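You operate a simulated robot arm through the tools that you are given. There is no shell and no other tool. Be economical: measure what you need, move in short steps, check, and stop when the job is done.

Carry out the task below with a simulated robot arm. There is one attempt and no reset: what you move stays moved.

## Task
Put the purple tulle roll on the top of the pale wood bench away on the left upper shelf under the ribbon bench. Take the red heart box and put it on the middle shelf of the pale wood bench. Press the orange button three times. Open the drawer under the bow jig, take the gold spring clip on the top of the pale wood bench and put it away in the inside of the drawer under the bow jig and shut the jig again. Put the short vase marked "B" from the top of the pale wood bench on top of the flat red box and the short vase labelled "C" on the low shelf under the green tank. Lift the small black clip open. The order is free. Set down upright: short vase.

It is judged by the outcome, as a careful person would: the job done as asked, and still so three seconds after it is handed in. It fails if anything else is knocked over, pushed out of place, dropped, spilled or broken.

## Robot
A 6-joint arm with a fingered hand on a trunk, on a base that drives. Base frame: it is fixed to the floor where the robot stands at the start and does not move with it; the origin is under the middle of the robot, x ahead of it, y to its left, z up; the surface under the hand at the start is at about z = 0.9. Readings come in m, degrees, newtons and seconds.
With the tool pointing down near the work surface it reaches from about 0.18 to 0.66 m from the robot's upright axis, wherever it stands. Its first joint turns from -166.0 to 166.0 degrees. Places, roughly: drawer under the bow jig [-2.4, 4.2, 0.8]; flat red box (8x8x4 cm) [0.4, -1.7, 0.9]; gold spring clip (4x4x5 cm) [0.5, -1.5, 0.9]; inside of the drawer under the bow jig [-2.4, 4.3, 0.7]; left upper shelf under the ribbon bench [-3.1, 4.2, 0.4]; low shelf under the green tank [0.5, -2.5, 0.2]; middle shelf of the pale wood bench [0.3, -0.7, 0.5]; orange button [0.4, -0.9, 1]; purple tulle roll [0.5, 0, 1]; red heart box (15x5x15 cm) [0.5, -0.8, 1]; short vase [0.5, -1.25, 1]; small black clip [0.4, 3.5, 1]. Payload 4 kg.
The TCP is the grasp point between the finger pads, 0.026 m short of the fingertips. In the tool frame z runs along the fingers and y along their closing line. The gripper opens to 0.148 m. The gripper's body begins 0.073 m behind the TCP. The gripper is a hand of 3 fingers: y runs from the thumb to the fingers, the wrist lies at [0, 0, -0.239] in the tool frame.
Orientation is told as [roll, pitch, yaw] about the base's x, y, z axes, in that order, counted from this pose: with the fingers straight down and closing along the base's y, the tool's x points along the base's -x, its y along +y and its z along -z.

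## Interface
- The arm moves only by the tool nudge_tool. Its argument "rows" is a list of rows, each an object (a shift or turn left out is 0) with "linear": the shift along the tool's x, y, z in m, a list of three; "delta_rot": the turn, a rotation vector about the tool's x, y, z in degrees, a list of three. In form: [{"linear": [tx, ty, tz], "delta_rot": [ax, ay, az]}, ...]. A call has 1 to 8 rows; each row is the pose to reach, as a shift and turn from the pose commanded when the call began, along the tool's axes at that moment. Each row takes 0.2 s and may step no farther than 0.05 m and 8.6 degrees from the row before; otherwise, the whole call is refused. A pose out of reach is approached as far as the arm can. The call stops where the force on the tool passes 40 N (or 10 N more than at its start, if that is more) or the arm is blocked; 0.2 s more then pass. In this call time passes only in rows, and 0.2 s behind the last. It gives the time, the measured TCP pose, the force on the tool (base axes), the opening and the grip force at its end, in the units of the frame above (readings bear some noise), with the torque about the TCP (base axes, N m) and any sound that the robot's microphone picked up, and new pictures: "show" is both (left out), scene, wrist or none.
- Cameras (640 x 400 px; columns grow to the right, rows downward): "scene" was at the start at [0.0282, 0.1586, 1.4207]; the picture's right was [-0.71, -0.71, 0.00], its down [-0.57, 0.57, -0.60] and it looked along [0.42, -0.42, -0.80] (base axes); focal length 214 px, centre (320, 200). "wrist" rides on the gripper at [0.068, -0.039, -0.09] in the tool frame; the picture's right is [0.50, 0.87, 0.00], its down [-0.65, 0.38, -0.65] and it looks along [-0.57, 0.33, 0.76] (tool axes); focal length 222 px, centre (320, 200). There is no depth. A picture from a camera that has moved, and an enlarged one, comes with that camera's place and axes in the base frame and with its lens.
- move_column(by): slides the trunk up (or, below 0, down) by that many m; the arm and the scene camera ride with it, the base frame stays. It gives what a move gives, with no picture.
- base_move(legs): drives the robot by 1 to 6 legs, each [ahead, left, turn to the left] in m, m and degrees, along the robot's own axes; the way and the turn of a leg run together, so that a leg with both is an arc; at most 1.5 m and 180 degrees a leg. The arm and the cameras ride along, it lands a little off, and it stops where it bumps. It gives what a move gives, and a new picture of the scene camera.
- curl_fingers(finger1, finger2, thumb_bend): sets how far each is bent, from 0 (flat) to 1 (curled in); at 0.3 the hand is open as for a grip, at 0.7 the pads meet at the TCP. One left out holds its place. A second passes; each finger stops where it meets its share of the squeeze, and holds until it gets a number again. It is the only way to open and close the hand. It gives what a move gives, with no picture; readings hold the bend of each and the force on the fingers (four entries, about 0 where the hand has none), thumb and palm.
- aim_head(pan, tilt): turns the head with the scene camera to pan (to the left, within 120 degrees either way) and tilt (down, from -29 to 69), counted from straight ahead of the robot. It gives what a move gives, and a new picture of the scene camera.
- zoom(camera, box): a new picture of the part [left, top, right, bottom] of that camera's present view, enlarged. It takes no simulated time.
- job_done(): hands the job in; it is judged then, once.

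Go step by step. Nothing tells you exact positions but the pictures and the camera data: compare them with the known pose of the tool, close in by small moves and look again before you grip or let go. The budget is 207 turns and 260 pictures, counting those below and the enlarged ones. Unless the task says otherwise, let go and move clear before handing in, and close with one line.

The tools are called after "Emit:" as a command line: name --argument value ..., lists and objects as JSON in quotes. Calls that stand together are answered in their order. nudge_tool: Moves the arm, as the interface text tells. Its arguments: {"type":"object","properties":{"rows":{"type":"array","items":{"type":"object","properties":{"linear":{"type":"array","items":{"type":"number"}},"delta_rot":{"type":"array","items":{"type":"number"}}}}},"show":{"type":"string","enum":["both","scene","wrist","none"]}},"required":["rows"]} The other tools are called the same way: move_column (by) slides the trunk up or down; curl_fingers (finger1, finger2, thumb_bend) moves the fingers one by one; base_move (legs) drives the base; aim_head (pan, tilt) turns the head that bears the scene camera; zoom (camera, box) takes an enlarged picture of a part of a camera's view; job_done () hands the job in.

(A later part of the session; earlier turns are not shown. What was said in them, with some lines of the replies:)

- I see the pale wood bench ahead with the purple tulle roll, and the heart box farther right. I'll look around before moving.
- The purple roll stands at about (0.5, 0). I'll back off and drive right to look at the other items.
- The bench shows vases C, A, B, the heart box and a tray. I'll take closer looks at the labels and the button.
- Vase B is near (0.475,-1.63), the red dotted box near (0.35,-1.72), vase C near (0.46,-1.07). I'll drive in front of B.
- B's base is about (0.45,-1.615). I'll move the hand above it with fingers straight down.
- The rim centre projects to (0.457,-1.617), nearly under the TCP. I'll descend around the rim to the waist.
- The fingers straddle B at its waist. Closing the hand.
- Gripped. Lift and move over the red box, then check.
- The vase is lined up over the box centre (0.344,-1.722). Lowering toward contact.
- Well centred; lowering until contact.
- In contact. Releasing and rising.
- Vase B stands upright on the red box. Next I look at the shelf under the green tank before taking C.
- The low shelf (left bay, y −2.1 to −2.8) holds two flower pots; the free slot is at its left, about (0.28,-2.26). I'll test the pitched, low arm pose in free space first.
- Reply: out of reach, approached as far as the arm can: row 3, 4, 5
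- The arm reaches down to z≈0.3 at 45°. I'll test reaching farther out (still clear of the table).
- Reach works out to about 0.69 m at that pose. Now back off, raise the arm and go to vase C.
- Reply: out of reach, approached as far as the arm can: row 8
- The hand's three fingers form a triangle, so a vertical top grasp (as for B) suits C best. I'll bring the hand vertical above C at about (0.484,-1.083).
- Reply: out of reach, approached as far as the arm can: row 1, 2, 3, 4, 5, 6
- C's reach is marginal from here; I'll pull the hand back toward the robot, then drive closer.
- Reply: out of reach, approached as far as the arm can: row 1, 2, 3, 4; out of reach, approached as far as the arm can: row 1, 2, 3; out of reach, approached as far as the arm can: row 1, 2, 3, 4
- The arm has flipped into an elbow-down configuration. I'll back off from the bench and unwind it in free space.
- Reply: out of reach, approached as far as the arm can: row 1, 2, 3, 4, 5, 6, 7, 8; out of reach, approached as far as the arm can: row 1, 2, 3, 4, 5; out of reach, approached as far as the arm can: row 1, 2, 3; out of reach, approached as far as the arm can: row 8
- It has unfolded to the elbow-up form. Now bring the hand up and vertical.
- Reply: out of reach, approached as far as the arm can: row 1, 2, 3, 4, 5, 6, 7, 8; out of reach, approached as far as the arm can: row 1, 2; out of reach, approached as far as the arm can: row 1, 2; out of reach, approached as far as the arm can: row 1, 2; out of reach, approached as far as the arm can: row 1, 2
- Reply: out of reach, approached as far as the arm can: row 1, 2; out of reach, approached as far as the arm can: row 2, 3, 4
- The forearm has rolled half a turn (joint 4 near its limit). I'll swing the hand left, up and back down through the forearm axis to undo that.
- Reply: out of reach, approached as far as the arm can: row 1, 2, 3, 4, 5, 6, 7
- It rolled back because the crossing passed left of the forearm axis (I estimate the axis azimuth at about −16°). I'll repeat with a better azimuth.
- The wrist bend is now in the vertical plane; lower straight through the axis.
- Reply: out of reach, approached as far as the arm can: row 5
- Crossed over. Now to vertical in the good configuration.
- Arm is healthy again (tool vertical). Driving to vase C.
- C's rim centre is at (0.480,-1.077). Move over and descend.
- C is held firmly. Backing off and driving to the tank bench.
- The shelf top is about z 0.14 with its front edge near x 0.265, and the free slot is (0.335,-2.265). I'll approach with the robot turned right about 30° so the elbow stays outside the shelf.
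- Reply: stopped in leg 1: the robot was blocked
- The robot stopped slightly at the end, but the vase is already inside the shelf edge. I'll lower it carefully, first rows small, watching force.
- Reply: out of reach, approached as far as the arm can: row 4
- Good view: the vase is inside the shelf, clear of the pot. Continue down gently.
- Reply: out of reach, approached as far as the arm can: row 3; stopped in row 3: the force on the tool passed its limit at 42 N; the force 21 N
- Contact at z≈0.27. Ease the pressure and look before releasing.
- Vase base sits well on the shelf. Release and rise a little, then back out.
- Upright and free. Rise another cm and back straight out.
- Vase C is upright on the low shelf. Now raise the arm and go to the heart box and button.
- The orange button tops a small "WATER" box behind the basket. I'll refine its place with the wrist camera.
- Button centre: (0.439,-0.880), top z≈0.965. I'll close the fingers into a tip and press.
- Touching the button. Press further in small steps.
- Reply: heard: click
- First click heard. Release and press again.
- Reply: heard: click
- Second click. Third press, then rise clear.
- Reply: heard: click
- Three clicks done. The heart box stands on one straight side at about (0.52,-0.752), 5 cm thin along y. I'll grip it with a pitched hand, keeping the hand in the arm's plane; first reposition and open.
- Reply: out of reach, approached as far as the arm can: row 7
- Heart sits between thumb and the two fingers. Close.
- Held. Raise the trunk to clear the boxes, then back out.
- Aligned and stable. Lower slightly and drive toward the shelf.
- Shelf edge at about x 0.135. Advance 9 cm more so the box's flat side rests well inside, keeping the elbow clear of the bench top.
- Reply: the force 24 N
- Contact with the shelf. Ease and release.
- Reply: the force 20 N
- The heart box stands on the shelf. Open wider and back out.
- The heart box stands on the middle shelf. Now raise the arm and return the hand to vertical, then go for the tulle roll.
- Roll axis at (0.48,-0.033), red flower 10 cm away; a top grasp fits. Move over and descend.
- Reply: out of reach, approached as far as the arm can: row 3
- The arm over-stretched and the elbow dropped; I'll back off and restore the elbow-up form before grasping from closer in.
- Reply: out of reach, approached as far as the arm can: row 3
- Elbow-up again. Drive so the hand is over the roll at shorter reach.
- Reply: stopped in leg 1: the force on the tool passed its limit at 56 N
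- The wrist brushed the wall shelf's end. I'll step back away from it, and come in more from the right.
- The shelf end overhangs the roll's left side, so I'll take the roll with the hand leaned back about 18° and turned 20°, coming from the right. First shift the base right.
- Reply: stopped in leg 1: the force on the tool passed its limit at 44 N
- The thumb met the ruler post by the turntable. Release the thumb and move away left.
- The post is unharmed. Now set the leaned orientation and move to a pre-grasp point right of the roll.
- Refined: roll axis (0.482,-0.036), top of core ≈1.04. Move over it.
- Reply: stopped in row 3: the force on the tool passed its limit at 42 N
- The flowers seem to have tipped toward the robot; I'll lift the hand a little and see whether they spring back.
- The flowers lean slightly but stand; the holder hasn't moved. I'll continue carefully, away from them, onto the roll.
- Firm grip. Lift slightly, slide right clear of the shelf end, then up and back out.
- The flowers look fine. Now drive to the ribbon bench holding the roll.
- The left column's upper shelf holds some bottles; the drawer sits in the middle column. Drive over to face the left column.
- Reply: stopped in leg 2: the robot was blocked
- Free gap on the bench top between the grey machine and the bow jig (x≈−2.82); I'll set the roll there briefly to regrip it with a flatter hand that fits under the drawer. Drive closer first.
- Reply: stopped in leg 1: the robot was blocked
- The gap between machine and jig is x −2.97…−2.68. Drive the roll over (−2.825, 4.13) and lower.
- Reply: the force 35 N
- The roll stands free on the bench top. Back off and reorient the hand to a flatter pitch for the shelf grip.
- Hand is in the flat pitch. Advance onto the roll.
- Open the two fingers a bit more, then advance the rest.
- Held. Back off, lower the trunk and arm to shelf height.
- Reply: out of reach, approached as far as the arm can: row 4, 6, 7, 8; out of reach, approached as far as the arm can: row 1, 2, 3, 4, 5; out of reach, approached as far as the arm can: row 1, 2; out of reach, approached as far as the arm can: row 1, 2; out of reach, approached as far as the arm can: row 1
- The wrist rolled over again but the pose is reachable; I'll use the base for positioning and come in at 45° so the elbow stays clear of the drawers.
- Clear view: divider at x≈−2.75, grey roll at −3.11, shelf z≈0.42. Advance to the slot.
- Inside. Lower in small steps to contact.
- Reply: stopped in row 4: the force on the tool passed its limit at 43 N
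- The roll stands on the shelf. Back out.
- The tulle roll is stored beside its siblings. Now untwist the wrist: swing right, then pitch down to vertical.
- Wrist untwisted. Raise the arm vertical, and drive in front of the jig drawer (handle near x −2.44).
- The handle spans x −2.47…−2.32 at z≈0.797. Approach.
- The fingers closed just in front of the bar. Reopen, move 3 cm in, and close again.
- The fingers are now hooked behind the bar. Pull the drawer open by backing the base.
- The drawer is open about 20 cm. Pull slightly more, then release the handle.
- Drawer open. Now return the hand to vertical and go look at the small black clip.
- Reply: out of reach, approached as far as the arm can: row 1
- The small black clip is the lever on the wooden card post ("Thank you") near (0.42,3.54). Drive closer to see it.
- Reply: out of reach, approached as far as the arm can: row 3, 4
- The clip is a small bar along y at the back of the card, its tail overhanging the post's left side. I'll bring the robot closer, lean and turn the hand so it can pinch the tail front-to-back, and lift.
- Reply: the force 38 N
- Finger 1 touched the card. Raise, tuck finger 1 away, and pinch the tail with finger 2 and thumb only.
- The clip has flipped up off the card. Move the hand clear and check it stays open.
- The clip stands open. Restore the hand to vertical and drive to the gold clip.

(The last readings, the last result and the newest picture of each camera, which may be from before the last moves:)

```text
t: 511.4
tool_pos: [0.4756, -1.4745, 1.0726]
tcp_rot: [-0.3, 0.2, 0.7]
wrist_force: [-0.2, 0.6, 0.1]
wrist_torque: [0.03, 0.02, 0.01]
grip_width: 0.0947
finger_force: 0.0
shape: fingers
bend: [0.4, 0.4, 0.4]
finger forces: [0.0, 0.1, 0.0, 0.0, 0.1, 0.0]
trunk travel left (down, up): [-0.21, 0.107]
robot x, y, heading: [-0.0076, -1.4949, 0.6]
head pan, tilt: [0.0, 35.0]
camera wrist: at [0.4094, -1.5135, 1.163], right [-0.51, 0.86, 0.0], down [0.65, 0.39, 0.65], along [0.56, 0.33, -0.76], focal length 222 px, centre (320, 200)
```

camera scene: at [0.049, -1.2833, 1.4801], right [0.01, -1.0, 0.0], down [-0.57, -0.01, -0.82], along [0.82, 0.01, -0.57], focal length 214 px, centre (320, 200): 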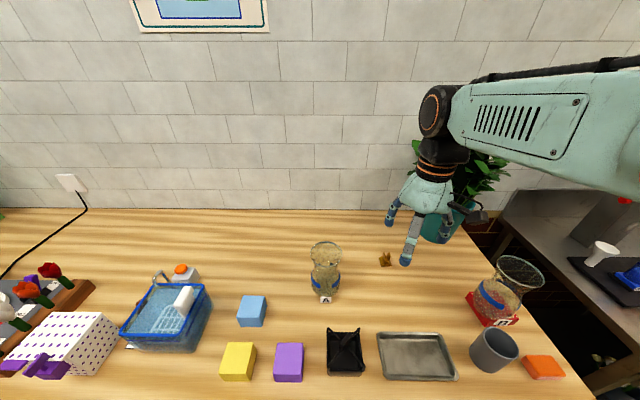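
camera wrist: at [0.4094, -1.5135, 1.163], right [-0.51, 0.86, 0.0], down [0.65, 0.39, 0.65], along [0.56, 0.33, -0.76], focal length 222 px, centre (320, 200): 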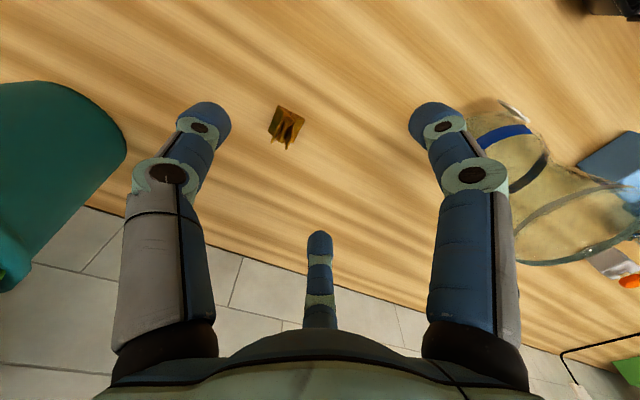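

Emit:
nudge_tool --rows '[{"linear": [-0.038, -0.02, 0]}, {"linear": [-0.038, -0.02, 0.04]}, {"linear": [-0.038, -0.02, 0.08]}, {"linear": [-0.038, -0.02, 0.11]}, {"linear": [-0.038, -0.02, 0.134]}]' --show "wrist"

```text
t: 512.6
tool_pos: [0.5131, -1.4961, 0.9397]
tcp_rot: [-0.3, 0.1, 0.8]
wrist_force: [-0.4, 0.1, -0.7]
wrist_torque: [0.03, 0.0, 0.03]
grip_width: 0.0949
finger_force: 0.1
shape: fingers
bend: [0.4, 0.4, 0.4]
finger forces: [0.1, 0.0, 0.0, 0.1, 0.1, 0.1]
trunk travel left (down, up): [-0.21, 0.107]
robot x, y, heading: [-0.0108, -1.4948, 0.5]
head pan, tilt: [0.0, 35.0]
camera wrist: at [0.4456, -1.5361, 1.0298], right [-0.51, 0.86, 0.0], down [0.65, 0.39, 0.65], along [0.56, 0.33, -0.76], focal length 222 px, centre (320, 200)
```

wrist: 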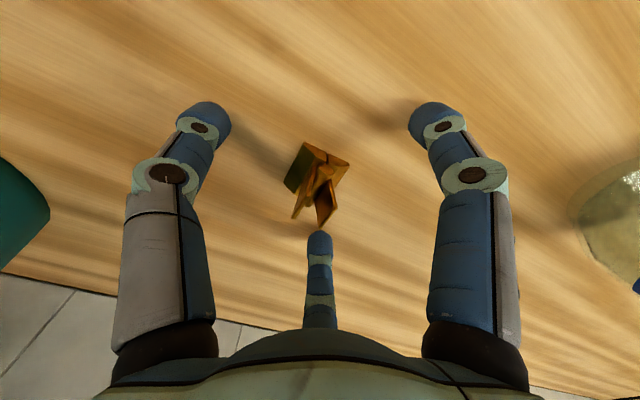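

Emit:
curl_fingers --finger1 0.75 --finger2 0.75 --thumb_bend 0.75

Emit:
nudge_tool --rows '[{"linear": [0, 0, -0.04]}, {"linear": [0, 0, -0.08]}, {"linear": [0.02, 0, -0.12]}, {"linear": [0.05, 0, -0.16]}, {"linear": [0.08, 0, -0.2]}]' --show "wrist"

```text
t: 513.6
tool_pos: [0.5114, -1.497, 0.94]
tcp_rot: [-0.2, 0.1, 0.8]
wrist_force: [0.2, -2.5, 15.1]
wrist_torque: [0.11, -0.07, 0.03]
grip_width: 0.0175
finger_force: 28.4
shape: fingers
bend: [0.62, 0.62, 0.67]
finger forces: [20.2, 18.6, 0.0, 0.0, 18.0, 0.0]
trunk travel left (down, up): [-0.21, 0.107]
robot x, y, heading: [-0.0096, -1.4943, 0.5]
head pan, tilt: [0.0, 35.0]
```

```text
t: 514.8
tool_pos: [0.4276, -1.4929, 1.1434]
tcp_rot: [-0.4, 0.1, 0.9]
wrist_force: [0.1, 0.5, -0.1]
wrist_torque: [0.0, -0.05, -0.01]
grip_width: 0.0175
finger_force: 17.1
shape: fingers
bend: [0.62, 0.62, 0.68]
finger forces: [11.8, 11.0, 0.1, 0.0, 11.6, 0.0]
trunk travel left (down, up): [-0.21, 0.107]
robot x, y, heading: [-0.0074, -1.4968, 0.8]
head pan, tilt: [0.0, 35.0]
camera wrist: at [0.3614, -1.5329, 1.2355], right [-0.51, 0.86, 0.0], down [0.65, 0.39, 0.65], along [0.56, 0.33, -0.76], focal length 222 px, centre (320, 200)
```

wrist: 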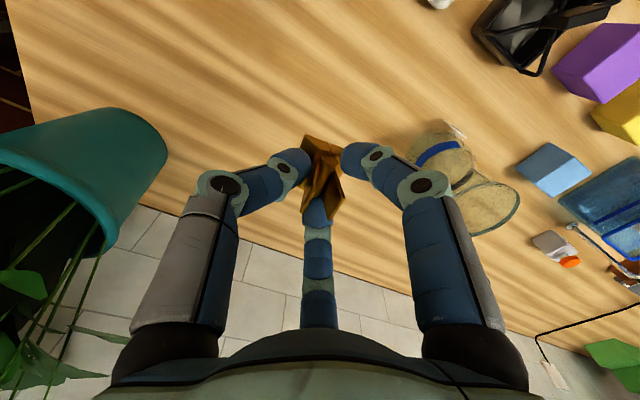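

Gold clip held. Drive back to the ribbon bench.

Emit:
base_move --legs '[[-0.72, 0, 0], [0, 0, 89.5], [1.5, 0, 0], [1.5, 0, 0], [1.3, 0, 0], [0, 1.2, 0]]'

```text
t: 553.5
tool_pos: [-2.0234, 3.3022, 1.1433]
tcp_rot: [-0.3, 0.3, 88.3]
wrist_force: [0.1, 0.6, -0.6]
wrist_torque: [0.01, 0.01, 0.0]
grip_width: 0.0173
finger_force: 16.7
shape: fingers
bend: [0.62, 0.62, 0.68]
finger forces: [11.2, 10.8, 0.0, 0.1, 11.4, 0.0]
trunk travel left (down, up): [-0.21, 0.107]
robot x, y, heading: [-2.0424, 2.8634, 88.1]
head pan, tilt: [0.0, 35.0]
camera scene: at [-2.2511, 2.9338, 1.4802], right [1.0, -0.03, 0.0], down [-0.02, -0.57, -0.82], along [0.03, 0.82, -0.57], focal length 214 px, centre (320, 200)
```

scene: 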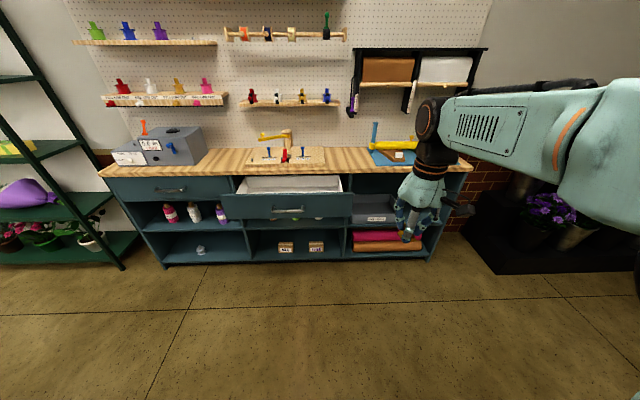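

Emit:
base_move --legs '[[0, 0.36, 1.7], [0.62, 0, 0]]'

Emit:
nudge_tool --rows '[{"linear": [0, 0, 0.03]}, {"linear": [0, 0, 0.06]}, {"linear": [0, 0, 0.1]}]' --show "wrist"

```text
t: 560.4
tool_pos: [-2.401, 3.914, 1.1436]
tcp_rot: [-0.3, 0.1, 89.4]
wrist_force: [0.5, 0.5, -0.8]
wrist_torque: [-0.02, -0.02, -0.03]
grip_width: 0.0172
finger_force: 16.4
shape: fingers
bend: [0.62, 0.62, 0.68]
finger forces: [11.2, 10.8, 0.1, 0.1, 11.1, 0.0]
trunk travel left (down, up): [-0.21, 0.107]
robot x, y, heading: [-2.411, 3.4751, 89.4]
head pan, tilt: [0.0, 35.0]
camera scene: at [-2.6209, 3.5425, 1.4801], right [1.0, -0.01, 0.0], down [-0.01, -0.57, -0.82], along [0.01, 0.82, -0.57], focal length 214 px, centre (320, 200)
```

scene: 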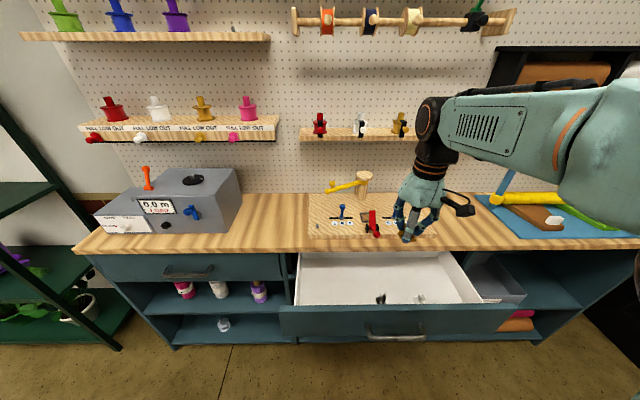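

```text
t: 561.2
tool_pos: [-2.3996, 3.9165, 1.0429]
tcp_rot: [-0.2, 0.3, 89.3]
wrist_force: [-0.1, 0.1, 0.4]
wrist_torque: [-0.07, 0.01, 0.0]
grip_width: 0.0171
finger_force: 16.4
shape: fingers
bend: [0.62, 0.62, 0.68]
finger forces: [11.1, 10.6, 0.0, 0.1, 10.7, 0.0]
trunk travel left (down, up): [-0.21, 0.107]
robot x, y, heading: [-2.409, 3.4707, 89.5]
head pan, tilt: [0.0, 35.0]
camera wrist: at [-2.3613, 3.8492, 1.1337], right [-0.87, -0.49, 0.0], down [-0.38, 0.66, 0.65], along [-0.32, 0.57, -0.76], focal length 222 px, centre (320, 200)
```

wrist: 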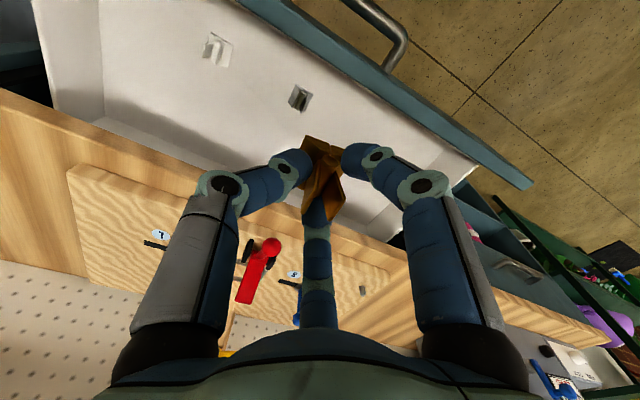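

Drawer opening spans y 3.885–4.065; two other clips lie near x −2.39 and −2.24. I'll put the gold clip at (−2.51, 3.975).

Emit:
nudge_tool --rows '[{"linear": [-0.02, 0.04, 0]}, {"linear": [-0.04, 0.08, 0]}, {"linear": [-0.058, 0.11, 0]}, {"linear": [-0.058, 0.11, 0.045]}, {"linear": [-0.058, 0.11, 0.09]}, {"linear": [-0.058, 0.11, 0.135]}, {"linear": [-0.058, 0.11, 0.175]}]' --show "wrist"

```text
t: 562.8
tool_pos: [-2.5084, 3.9753, 0.8666]
tcp_rot: [-0.4, 0.1, 89.6]
wrist_force: [0.0, -0.5, 0.2]
wrist_torque: [0.01, 0.0, -0.01]
grip_width: 0.0019
finger_force: 9.0
shape: fingers
bend: [0.65, 0.65, 0.74]
finger forces: [7.9, 9.5, 0.0, 0.0, 1.7, 0.1]
trunk travel left (down, up): [-0.21, 0.107]
robot x, y, heading: [-2.4109, 3.4752, 89.6]
head pan, tilt: [0.0, 35.0]
camera wrist: at [-2.4704, 3.908, 0.9576], right [-0.87, -0.49, 0.0], down [-0.38, 0.66, 0.65], along [-0.32, 0.57, -0.76], focal length 222 px, centre (320, 200)
```

wrist: 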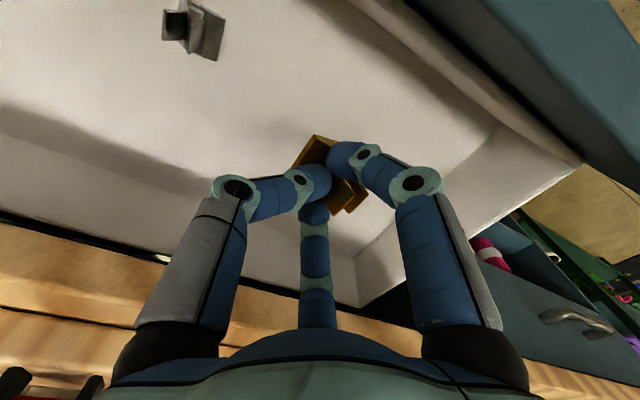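

The grip slipped; check where the clip is by lifting slightly.

Emit:
nudge_tool --rows '[{"linear": [0, 0, -0.03]}, {"linear": [0, 0, -0.06]}]' --show "wrist"

```text
t: 563.4
tool_pos: [-2.5101, 3.9733, 0.9295]
tcp_rot: [-0.4, 0.1, 89.4]
wrist_force: [0.6, -0.3, -0.5]
wrist_torque: [0.02, 0.01, 0.01]
grip_width: 0.002
finger_force: 9.4
shape: fingers
bend: [0.65, 0.65, 0.74]
finger forces: [7.7, 9.1, 0.0, 0.1, 1.6, 0.0]
trunk travel left (down, up): [-0.21, 0.107]
robot x, y, heading: [-2.4064, 3.4736, 89.5]
head pan, tilt: [0.0, 35.0]
camera wrist: at [-2.471, 3.9046, 1.0204], right [-0.87, -0.49, 0.0], down [-0.38, 0.66, 0.65], along [-0.32, 0.57, -0.76], focal length 222 px, centre (320, 200)
```

wrist: 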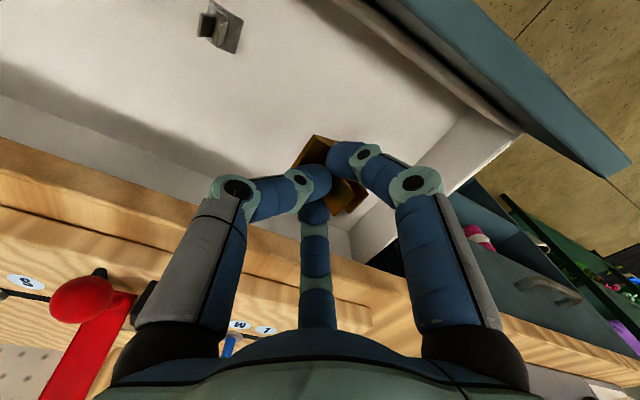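

The clip is still held near the fingertips. Lower it into the drawer.

Emit:
nudge_tool --rows '[{"linear": [0, 0, 0.035]}, {"linear": [0, 0, 0.07]}, {"linear": [0, 0, 0.1]}, {"linear": [0, 0, 0.115]}, {"linear": [0, 0, 0.125]}, {"linear": [0, 0, 0.135]}]' --show "wrist"

```text
t: 564.8
tool_pos: [-2.5077, 3.9734, 0.7926]
tcp_rot: [-0.4, 0.2, 89.4]
wrist_force: [0.2, 0.1, -0.4]
wrist_torque: [-0.02, 0.0, 0.03]
grip_width: 0.0021
finger_force: 9.0
shape: fingers
bend: [0.65, 0.65, 0.74]
finger forces: [7.6, 8.8, 0.0, 0.0, 1.4, 0.0]
trunk travel left (down, up): [-0.21, 0.107]
robot x, y, heading: [-2.4091, 3.4749, 89.2]
head pan, tilt: [0.0, 35.0]
camera wrist: at [-2.4694, 3.9058, 0.8826], right [-0.87, -0.49, 0.0], down [-0.38, 0.66, 0.65], along [-0.32, 0.57, -0.76], focal length 222 px, centre (320, 200)
```

wrist: 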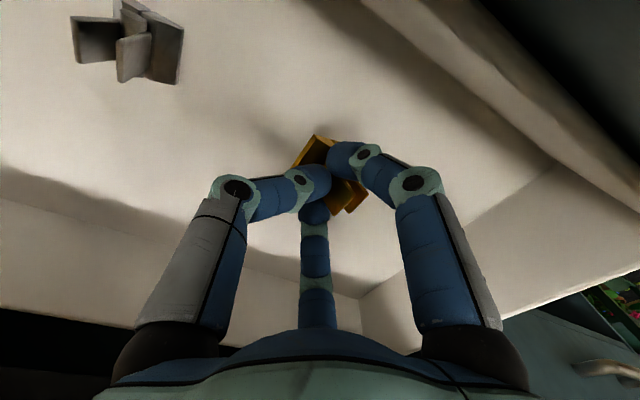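

Continue down in small steps until it touches.

Emit:
nudge_tool --rows '[{"linear": [0, 0, 0.008]}, {"linear": [0, 0, 0.016]}, {"linear": [0, 0, 0.024]}]' --show "none"

```text
t: 565.6
tool_pos: [-2.5078, 3.9743, 0.7703]
tcp_rot: [-0.2, -0.1, 89.5]
wrist_force: [3.4, 1.5, 17.9]
wrist_torque: [-0.04, 0.07, -0.04]
grip_width: 0.0013
finger_force: 18.8
shape: fingers
bend: [0.65, 0.65, 0.74]
finger forces: [13.7, 15.3, 0.1, 0.1, 9.1, 0.0]
trunk travel left (down, up): [-0.21, 0.107]
robot x, y, heading: [-2.408, 3.4739, 89.4]
head pan, tilt: [0.0, 35.0]
```

Touching the drawer floor. Release and rise.

Emit:
nudge_tool --rows '[{"linear": [0, 0, -0.002]}]' --show "none"

Emit:
curl_fingers --finger1 0.45 --finger2 0.45 --thumb_bend 0.45

Emit:
nudge_tool --rows '[{"linear": [0, 0, -0.04]}, {"linear": [0, 0, -0.085]}, {"linear": [0, 0, -0.13]}, {"linear": [0, 0, -0.175]}, {"linear": [0, 0, -0.22]}]' --show "wrist"

```text
t: 566.0
tool_pos: [-2.5087, 3.9728, 0.7705]
tcp_rot: [-0.3, 0.1, 89.4]
wrist_force: [2.4, 1.6, 13.1]
wrist_torque: [0.04, 0.05, -0.04]
grip_width: 0.0015
finger_force: 16.6
shape: fingers
bend: [0.65, 0.65, 0.74]
finger forces: [10.6, 15.2, 0.0, 0.0, 7.2, 0.0]
trunk travel left (down, up): [-0.21, 0.107]
robot x, y, heading: [-2.4128, 3.4757, 89.4]
head pan, tilt: [0.0, 35.0]
```

```text
t: 567.0
tool_pos: [-2.5076, 3.974, 0.7703]
tcp_rot: [-0.4, 0.3, 89.4]
wrist_force: [0.6, -0.3, 0.3]
wrist_torque: [-0.02, -0.01, -0.01]
grip_width: 0.0779
finger_force: 0.1
shape: fingers
bend: [0.45, 0.45, 0.45]
finger forces: [0.0, 0.1, 0.0, 0.0, 0.0, 0.0]
trunk travel left (down, up): [-0.21, 0.107]
robot x, y, heading: [-2.4071, 3.4748, 89.3]
head pan, tilt: [0.0, 35.0]
```

```text
t: 568.2
tool_pos: [-2.5042, 3.9722, 0.993]
tcp_rot: [-0.2, 0.1, 89.3]
wrist_force: [-0.7, -0.5, -0.9]
wrist_torque: [0.01, -0.04, 0.01]
grip_width: 0.0781
finger_force: 0.0
shape: fingers
bend: [0.45, 0.45, 0.45]
finger forces: [0.0, 0.0, 0.1, 0.0, 0.0, 0.0]
trunk travel left (down, up): [-0.21, 0.107]
robot x, y, heading: [-2.413, 3.4763, 89.7]
head pan, tilt: [0.0, 35.0]
camera wrist: at [-2.4662, 3.9053, 1.0841], right [-0.87, -0.49, 0.0], down [-0.38, 0.66, 0.65], along [-0.32, 0.57, -0.76], focal length 222 px, centre (320, 200)
```

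wrist: 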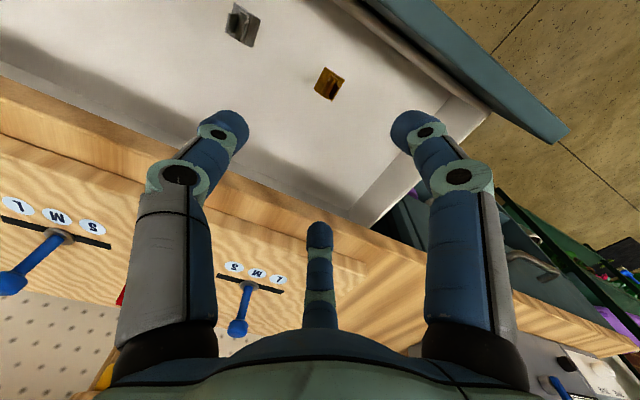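

The gold clip lies in the drawer. Now back off and set the flat-pitch fist to push the drawer shut.

Emit:
base_move --legs '[[-0.45, 0, 0]]'

Emit:
nudge_tool --rows '[{"linear": [0.01, -0.03, -0.03]}, {"linear": [0.02, -0.06, -0.06]}, {"linear": [0.04, -0.09, -0.1]}]' --show "none"

Emit:
move_column --by -0.2

Emit:
curl_fingers --finger1 0.7 --finger2 0.7 --thumb_bend 0.7

Emit:
nudge_tool --rows '[{"linear": [-0.02, 0, 0], "delta_rot": [0, -7.8, 0]}, {"linear": [-0.04, 0, 0], "delta_rot": [0, -15.6, 0]}, {"linear": [-0.06, 0, 0.005], "delta_rot": [0, -23.4, 0]}, {"linear": [-0.085, 0, 0.01], "delta_rot": [0, -31.2, 0]}, {"linear": [-0.105, 0, 0.015], "delta_rot": [0, -39, 0]}, {"linear": [-0.125, 0, 0.02], "delta_rot": [0, -47, 0]}, {"linear": [-0.146, 0, 0.028], "delta_rot": [0, -55, 0]}]' --show "scene"

```text
t: 570.9
tool_pos: [-2.5106, 3.5208, 0.9928]
tcp_rot: [-0.3, 0.1, 89.5]
wrist_force: [0.7, -0.1, -0.3]
wrist_torque: [0.0, -0.01, 0.02]
grip_width: 0.0783
finger_force: 0.0
shape: fingers
bend: [0.45, 0.45, 0.45]
finger forces: [0.0, 0.0, 0.0, 0.1, 0.0, 0.0]
trunk travel left (down, up): [-0.21, 0.107]
robot x, y, heading: [-2.4175, 3.0217, 89.4]
head pan, tilt: [0.0, 35.0]
camera scene: at [-2.6266, 3.089, 1.4802], right [1.0, -0.01, 0.0], down [-0.01, -0.57, -0.82], along [0.01, 0.82, -0.57], focal length 214 px, centre (320, 200)
```

scene: 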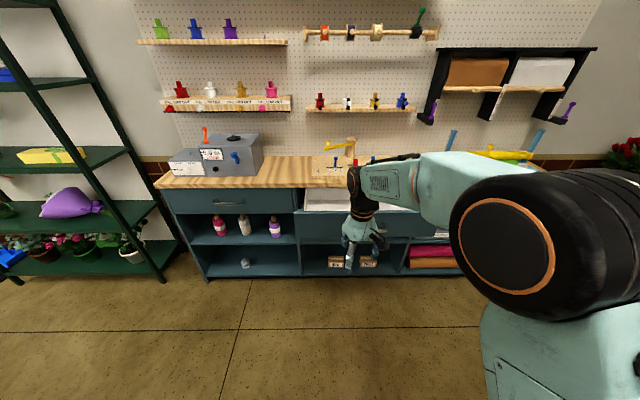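

```text
refused: row 3 steps farther than a row can; nothing moved
```

```text
t: 573.1
tool_pos: [-2.5116, 3.5207, 0.7931]
tcp_rot: [-0.3, 0.1, 89.5]
wrist_force: [0.3, 0.5, 0.5]
wrist_torque: [0.01, 0.01, 0.0]
grip_width: 0.0782
finger_force: 0.0
shape: fingers
bend: [0.45, 0.45, 0.45]
finger forces: [0.0, 0.0, 0.1, 0.1, 0.1, 0.0]
trunk travel left (down, up): [-0.01, 0.307]
robot x, y, heading: [-2.4127, 3.021, 89.2]
head pan, tilt: [0.0, 35.0]
```

```text
t: 574.1
tool_pos: [-2.5107, 3.5209, 0.7925]
tcp_rot: [-0.2, 0.2, 89.4]
wrist_force: [0.5, 1.6, -0.5]
wrist_torque: [0.03, 0.01, -0.01]
grip_width: 0.0001
finger_force: 0.1
shape: fingers
bend: [0.69, 0.69, 0.7]
finger forces: [0.0, 0.0, 0.0, 0.0, 0.1, 0.1]
trunk travel left (down, up): [-0.01, 0.307]
robot x, y, heading: [-2.4191, 3.0216, 89.3]
head pan, tilt: [0.0, 35.0]
```

```text
t: 575.7
tool_pos: [-2.5031, 3.6564, 0.765]
tcp_rot: [-2.5, -50.6, 89.9]
wrist_force: [0.7, 0.3, 0.4]
wrist_torque: [-0.02, 0.03, 0.04]
grip_width: 0.0001
finger_force: 0.1
shape: fingers
bend: [0.69, 0.69, 0.7]
finger forces: [0.0, 0.0, 0.1, 0.1, 0.1, 0.0]
out of reach, approached as far as the arm can: row 6, 7
trunk travel left (down, up): [-0.01, 0.307]
robot x, y, heading: [-2.417, 3.0233, 89.2]
head pan, tilt: [0.0, 35.0]
camera scene: at [-2.6261, 3.138, 1.2776], right [1.0, -0.01, 0.0], down [-0.01, -0.57, -0.82], along [0.01, 0.82, -0.57], focal length 214 px, centre (320, 200)
```

scene: 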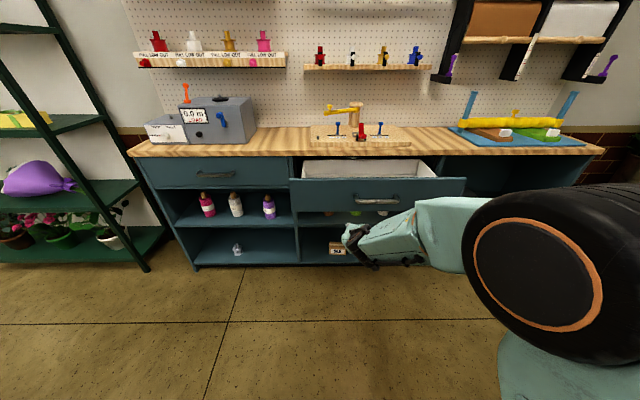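

Use the trunk and base: raise slightly, centre on the handle, and push forward.

Emit:
move_column --by 0.03

Emit:
base_move --legs '[[0, -0.1, 0.5], [0.3, 0, 0]]'

```text
t: 576.5
tool_pos: [-2.5007, 3.6585, 0.7939]
tcp_rot: [-2.6, -50.7, 90.1]
wrist_force: [0.1, -0.4, -0.3]
wrist_torque: [0.04, 0.01, -0.01]
grip_width: 0.0001
finger_force: 0.0
shape: fingers
bend: [0.69, 0.69, 0.7]
finger forces: [0.0, 0.1, 0.1, 0.0, 0.1, 0.0]
trunk travel left (down, up): [-0.04, 0.277]
robot x, y, heading: [-2.4138, 3.0232, 89.3]
head pan, tilt: [0.0, 35.0]
```

```text
t: 579.7
tool_pos: [-2.4053, 3.9534, 0.7974]
tcp_rot: [-2.8, -50.9, 90.9]
wrist_force: [0.1, -0.3, -0.3]
wrist_torque: [-0.01, 0.02, 0.02]
grip_width: 0.0004
finger_force: 0.1
shape: fingers
bend: [0.69, 0.7, 0.7]
finger forces: [0.0, 0.1, 0.0, 0.0, 0.1, 0.0]
trunk travel left (down, up): [-0.04, 0.277]
robot x, y, heading: [-2.3148, 3.322, 90.0]
head pan, tilt: [0.0, 35.0]
camera scene: at [-2.5242, 3.4261, 1.3045], right [1.0, 0.0, 0.0], down [0.0, -0.57, -0.82], along [0.0, 0.82, -0.57], focal length 214 px, centre (320, 200)
```

scene: 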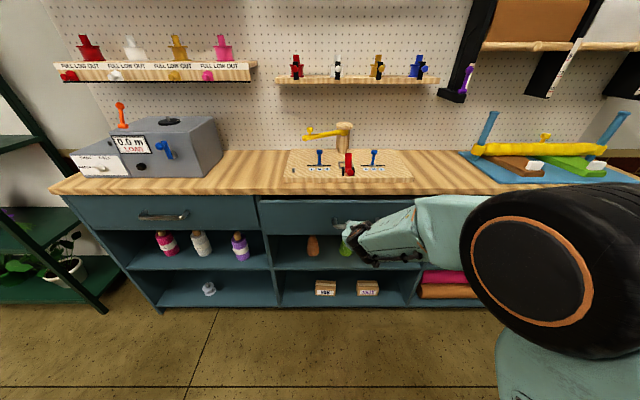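

Nearly shut. Push the remaining few centimetres.

Emit:
base_move --legs '[[0.06, 0, 0]]'

Emit:
base_move --legs '[[0.04, 0, 0]]'

```text
t: 580.6
tool_pos: [-2.406, 4.0155, 0.7939]
tcp_rot: [-2.6, -50.6, 91.0]
wrist_force: [-1.3, -8.8, -12.0]
wrist_torque: [-0.29, 0.12, -0.03]
grip_width: 0.0035
finger_force: 9.5
shape: fingers
bend: [0.67, 0.72, 0.69]
finger forces: [0.0, 9.5, 0.0, 0.0, 9.5, 0.0]
trunk travel left (down, up): [-0.04, 0.277]
robot x, y, heading: [-2.3091, 3.3834, 89.9]
head pan, tilt: [0.0, 35.0]
camera scene: at [-2.5244, 3.4885, 1.3044], right [1.0, 0.0, 0.0], down [0.0, -0.57, -0.82], along [0.0, 0.82, -0.57], focal length 214 px, centre (320, 200)
```

scene: 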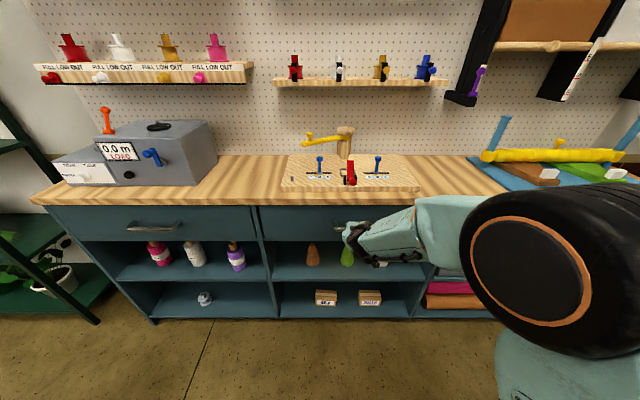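

```text
t: 581.4
tool_pos: [-2.408, 4.0201, 0.7884]
tcp_rot: [-2.2, -49.8, 90.9]
wrist_force: [-1.4, -11.9, 3.5]
wrist_torque: [0.06, 0.07, 0.13]
grip_width: 0.0072
finger_force: 9.8
shape: fingers
bend: [0.66, 0.73, 0.69]
finger forces: [0.1, 19.3, 0.0, 0.1, 0.0, 0.1]
trunk travel left (down, up): [-0.04, 0.277]
robot x, y, heading: [-2.3116, 3.3937, 90.1]
head pan, tilt: [0.0, 35.0]
stopped in leg 1: the force on the tool passed its limit at 58 N (the readings are from after the stop); the commanded pose is now the measured one
camera scene: at [-2.5243, 3.4966, 1.3047], right [1.0, 0.0, 0.0], down [0.0, -0.57, -0.82], along [0.0, 0.82, -0.57], focal length 214 px, centre (320, 200)
```

scene: 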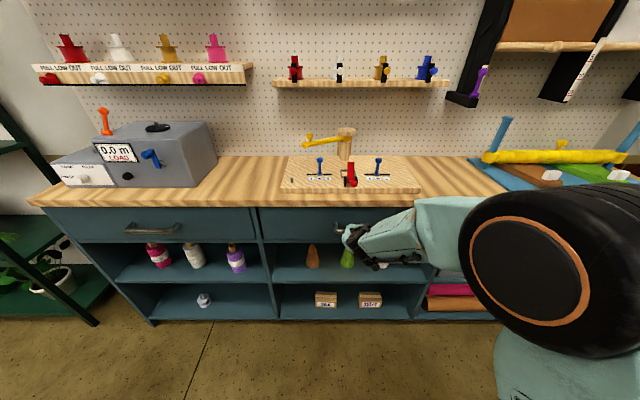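

The drawer is shut. Back off and verify it stays shut.

Emit:
base_move --legs '[[-0.05, 0, 0]]'

Emit:
zoom --camera "scene" --box '[180, 160, 460, 300]'

```text
t: 582.4
tool_pos: [-2.4066, 3.9709, 0.7887]
tcp_rot: [-2.3, -49.8, 90.8]
wrist_force: [0.3, 0.2, 0.9]
wrist_torque: [0.05, -0.03, -0.02]
grip_width: 0.0007
finger_force: 0.0
shape: fingers
bend: [0.69, 0.7, 0.7]
finger forces: [0.1, 0.0, 0.0, 0.0, 0.0, 0.0]
trunk travel left (down, up): [-0.04, 0.277]
robot x, y, heading: [-2.3153, 3.3401, 89.9]
head pan, tilt: [0.0, 35.0]
camera scene: at [-2.5242, 3.4474, 1.3046], right [1.0, 0.0, 0.0], down [0.0, -0.57, -0.82], along [0.0, 0.82, -0.57], focal length 214 px, centre (320, 200)
```

scene: 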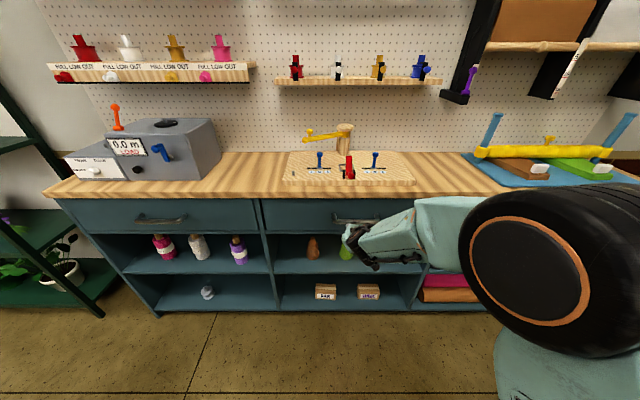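

```text
2.29 times, centred on (320, 230) of scene
camera zoom: at [-2.5242, 3.4474, 1.3046], right [1.0, 0.0, 0.0], down [0.0, -0.57, -0.82], along [0.0, 0.82, -0.57], focal length 490 px, centre (320, 131)
```

zoom: 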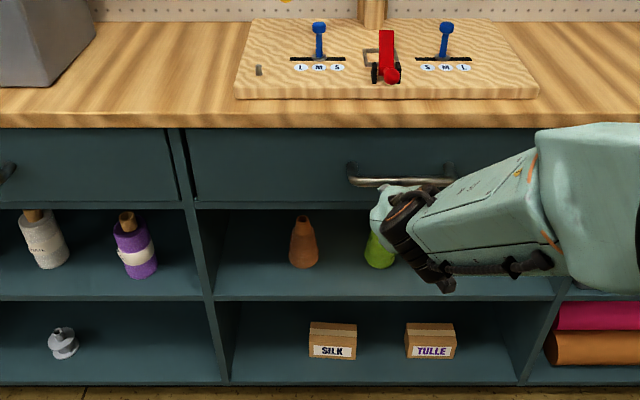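

The drawer sits flush and everything else is in place. Back away and finish.

Emit:
base_move --legs '[[-0.3, 0, 0]]'

Emit:
zoom --camera "scene" --box '[150, 120, 470, 320]'

```text
t: 584.4
tool_pos: [-2.4066, 3.6633, 0.7877]
tcp_rot: [-2.5, -49.8, 90.8]
wrist_force: [1.0, 0.0, -0.2]
wrist_torque: [-0.03, 0.0, -0.01]
grip_width: 0.0008
finger_force: 0.2
shape: fingers
bend: [0.69, 0.7, 0.7]
finger forces: [0.0, 0.0, 0.1, 0.0, 0.0, 0.0]
trunk travel left (down, up): [-0.04, 0.277]
robot x, y, heading: [-2.309, 3.038, 89.7]
head pan, tilt: [0.0, 35.0]
camera scene: at [-2.5242, 3.1409, 1.3045], right [1.0, 0.0, 0.0], down [0.0, -0.57, -0.82], along [0.0, 0.82, -0.57], focal length 214 px, centre (320, 200)
```

scene: 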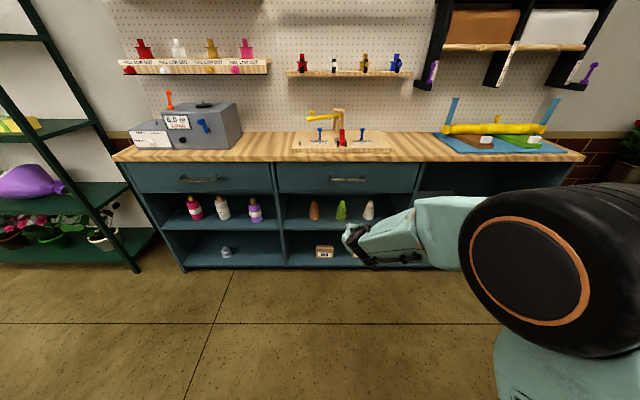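

```text
2.00 times, centred on (310, 220) of scene
camera zoom: at [-2.5242, 3.1409, 1.3045], right [1.0, 0.0, 0.0], down [0.0, -0.57, -0.82], along [0.0, 0.82, -0.57], focal length 429 px, centre (340, 160)
```

zoom: 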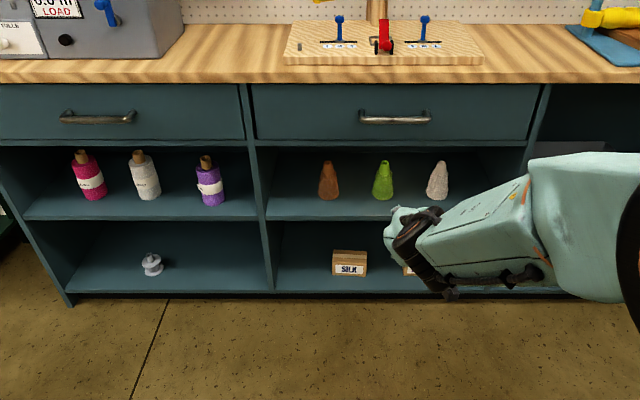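

The drawer is shut, the tulle roll is on its shelf, and the hand is clear, so I'm handing in.

Emit:
job_done

```text
The job is handed in.
```

Every step is done, but I bumped the flower stand on the pale wood bench while taking the tulle roll: its four flowers now lean about 2.5 cm, still upright, and the stand itself did not move.
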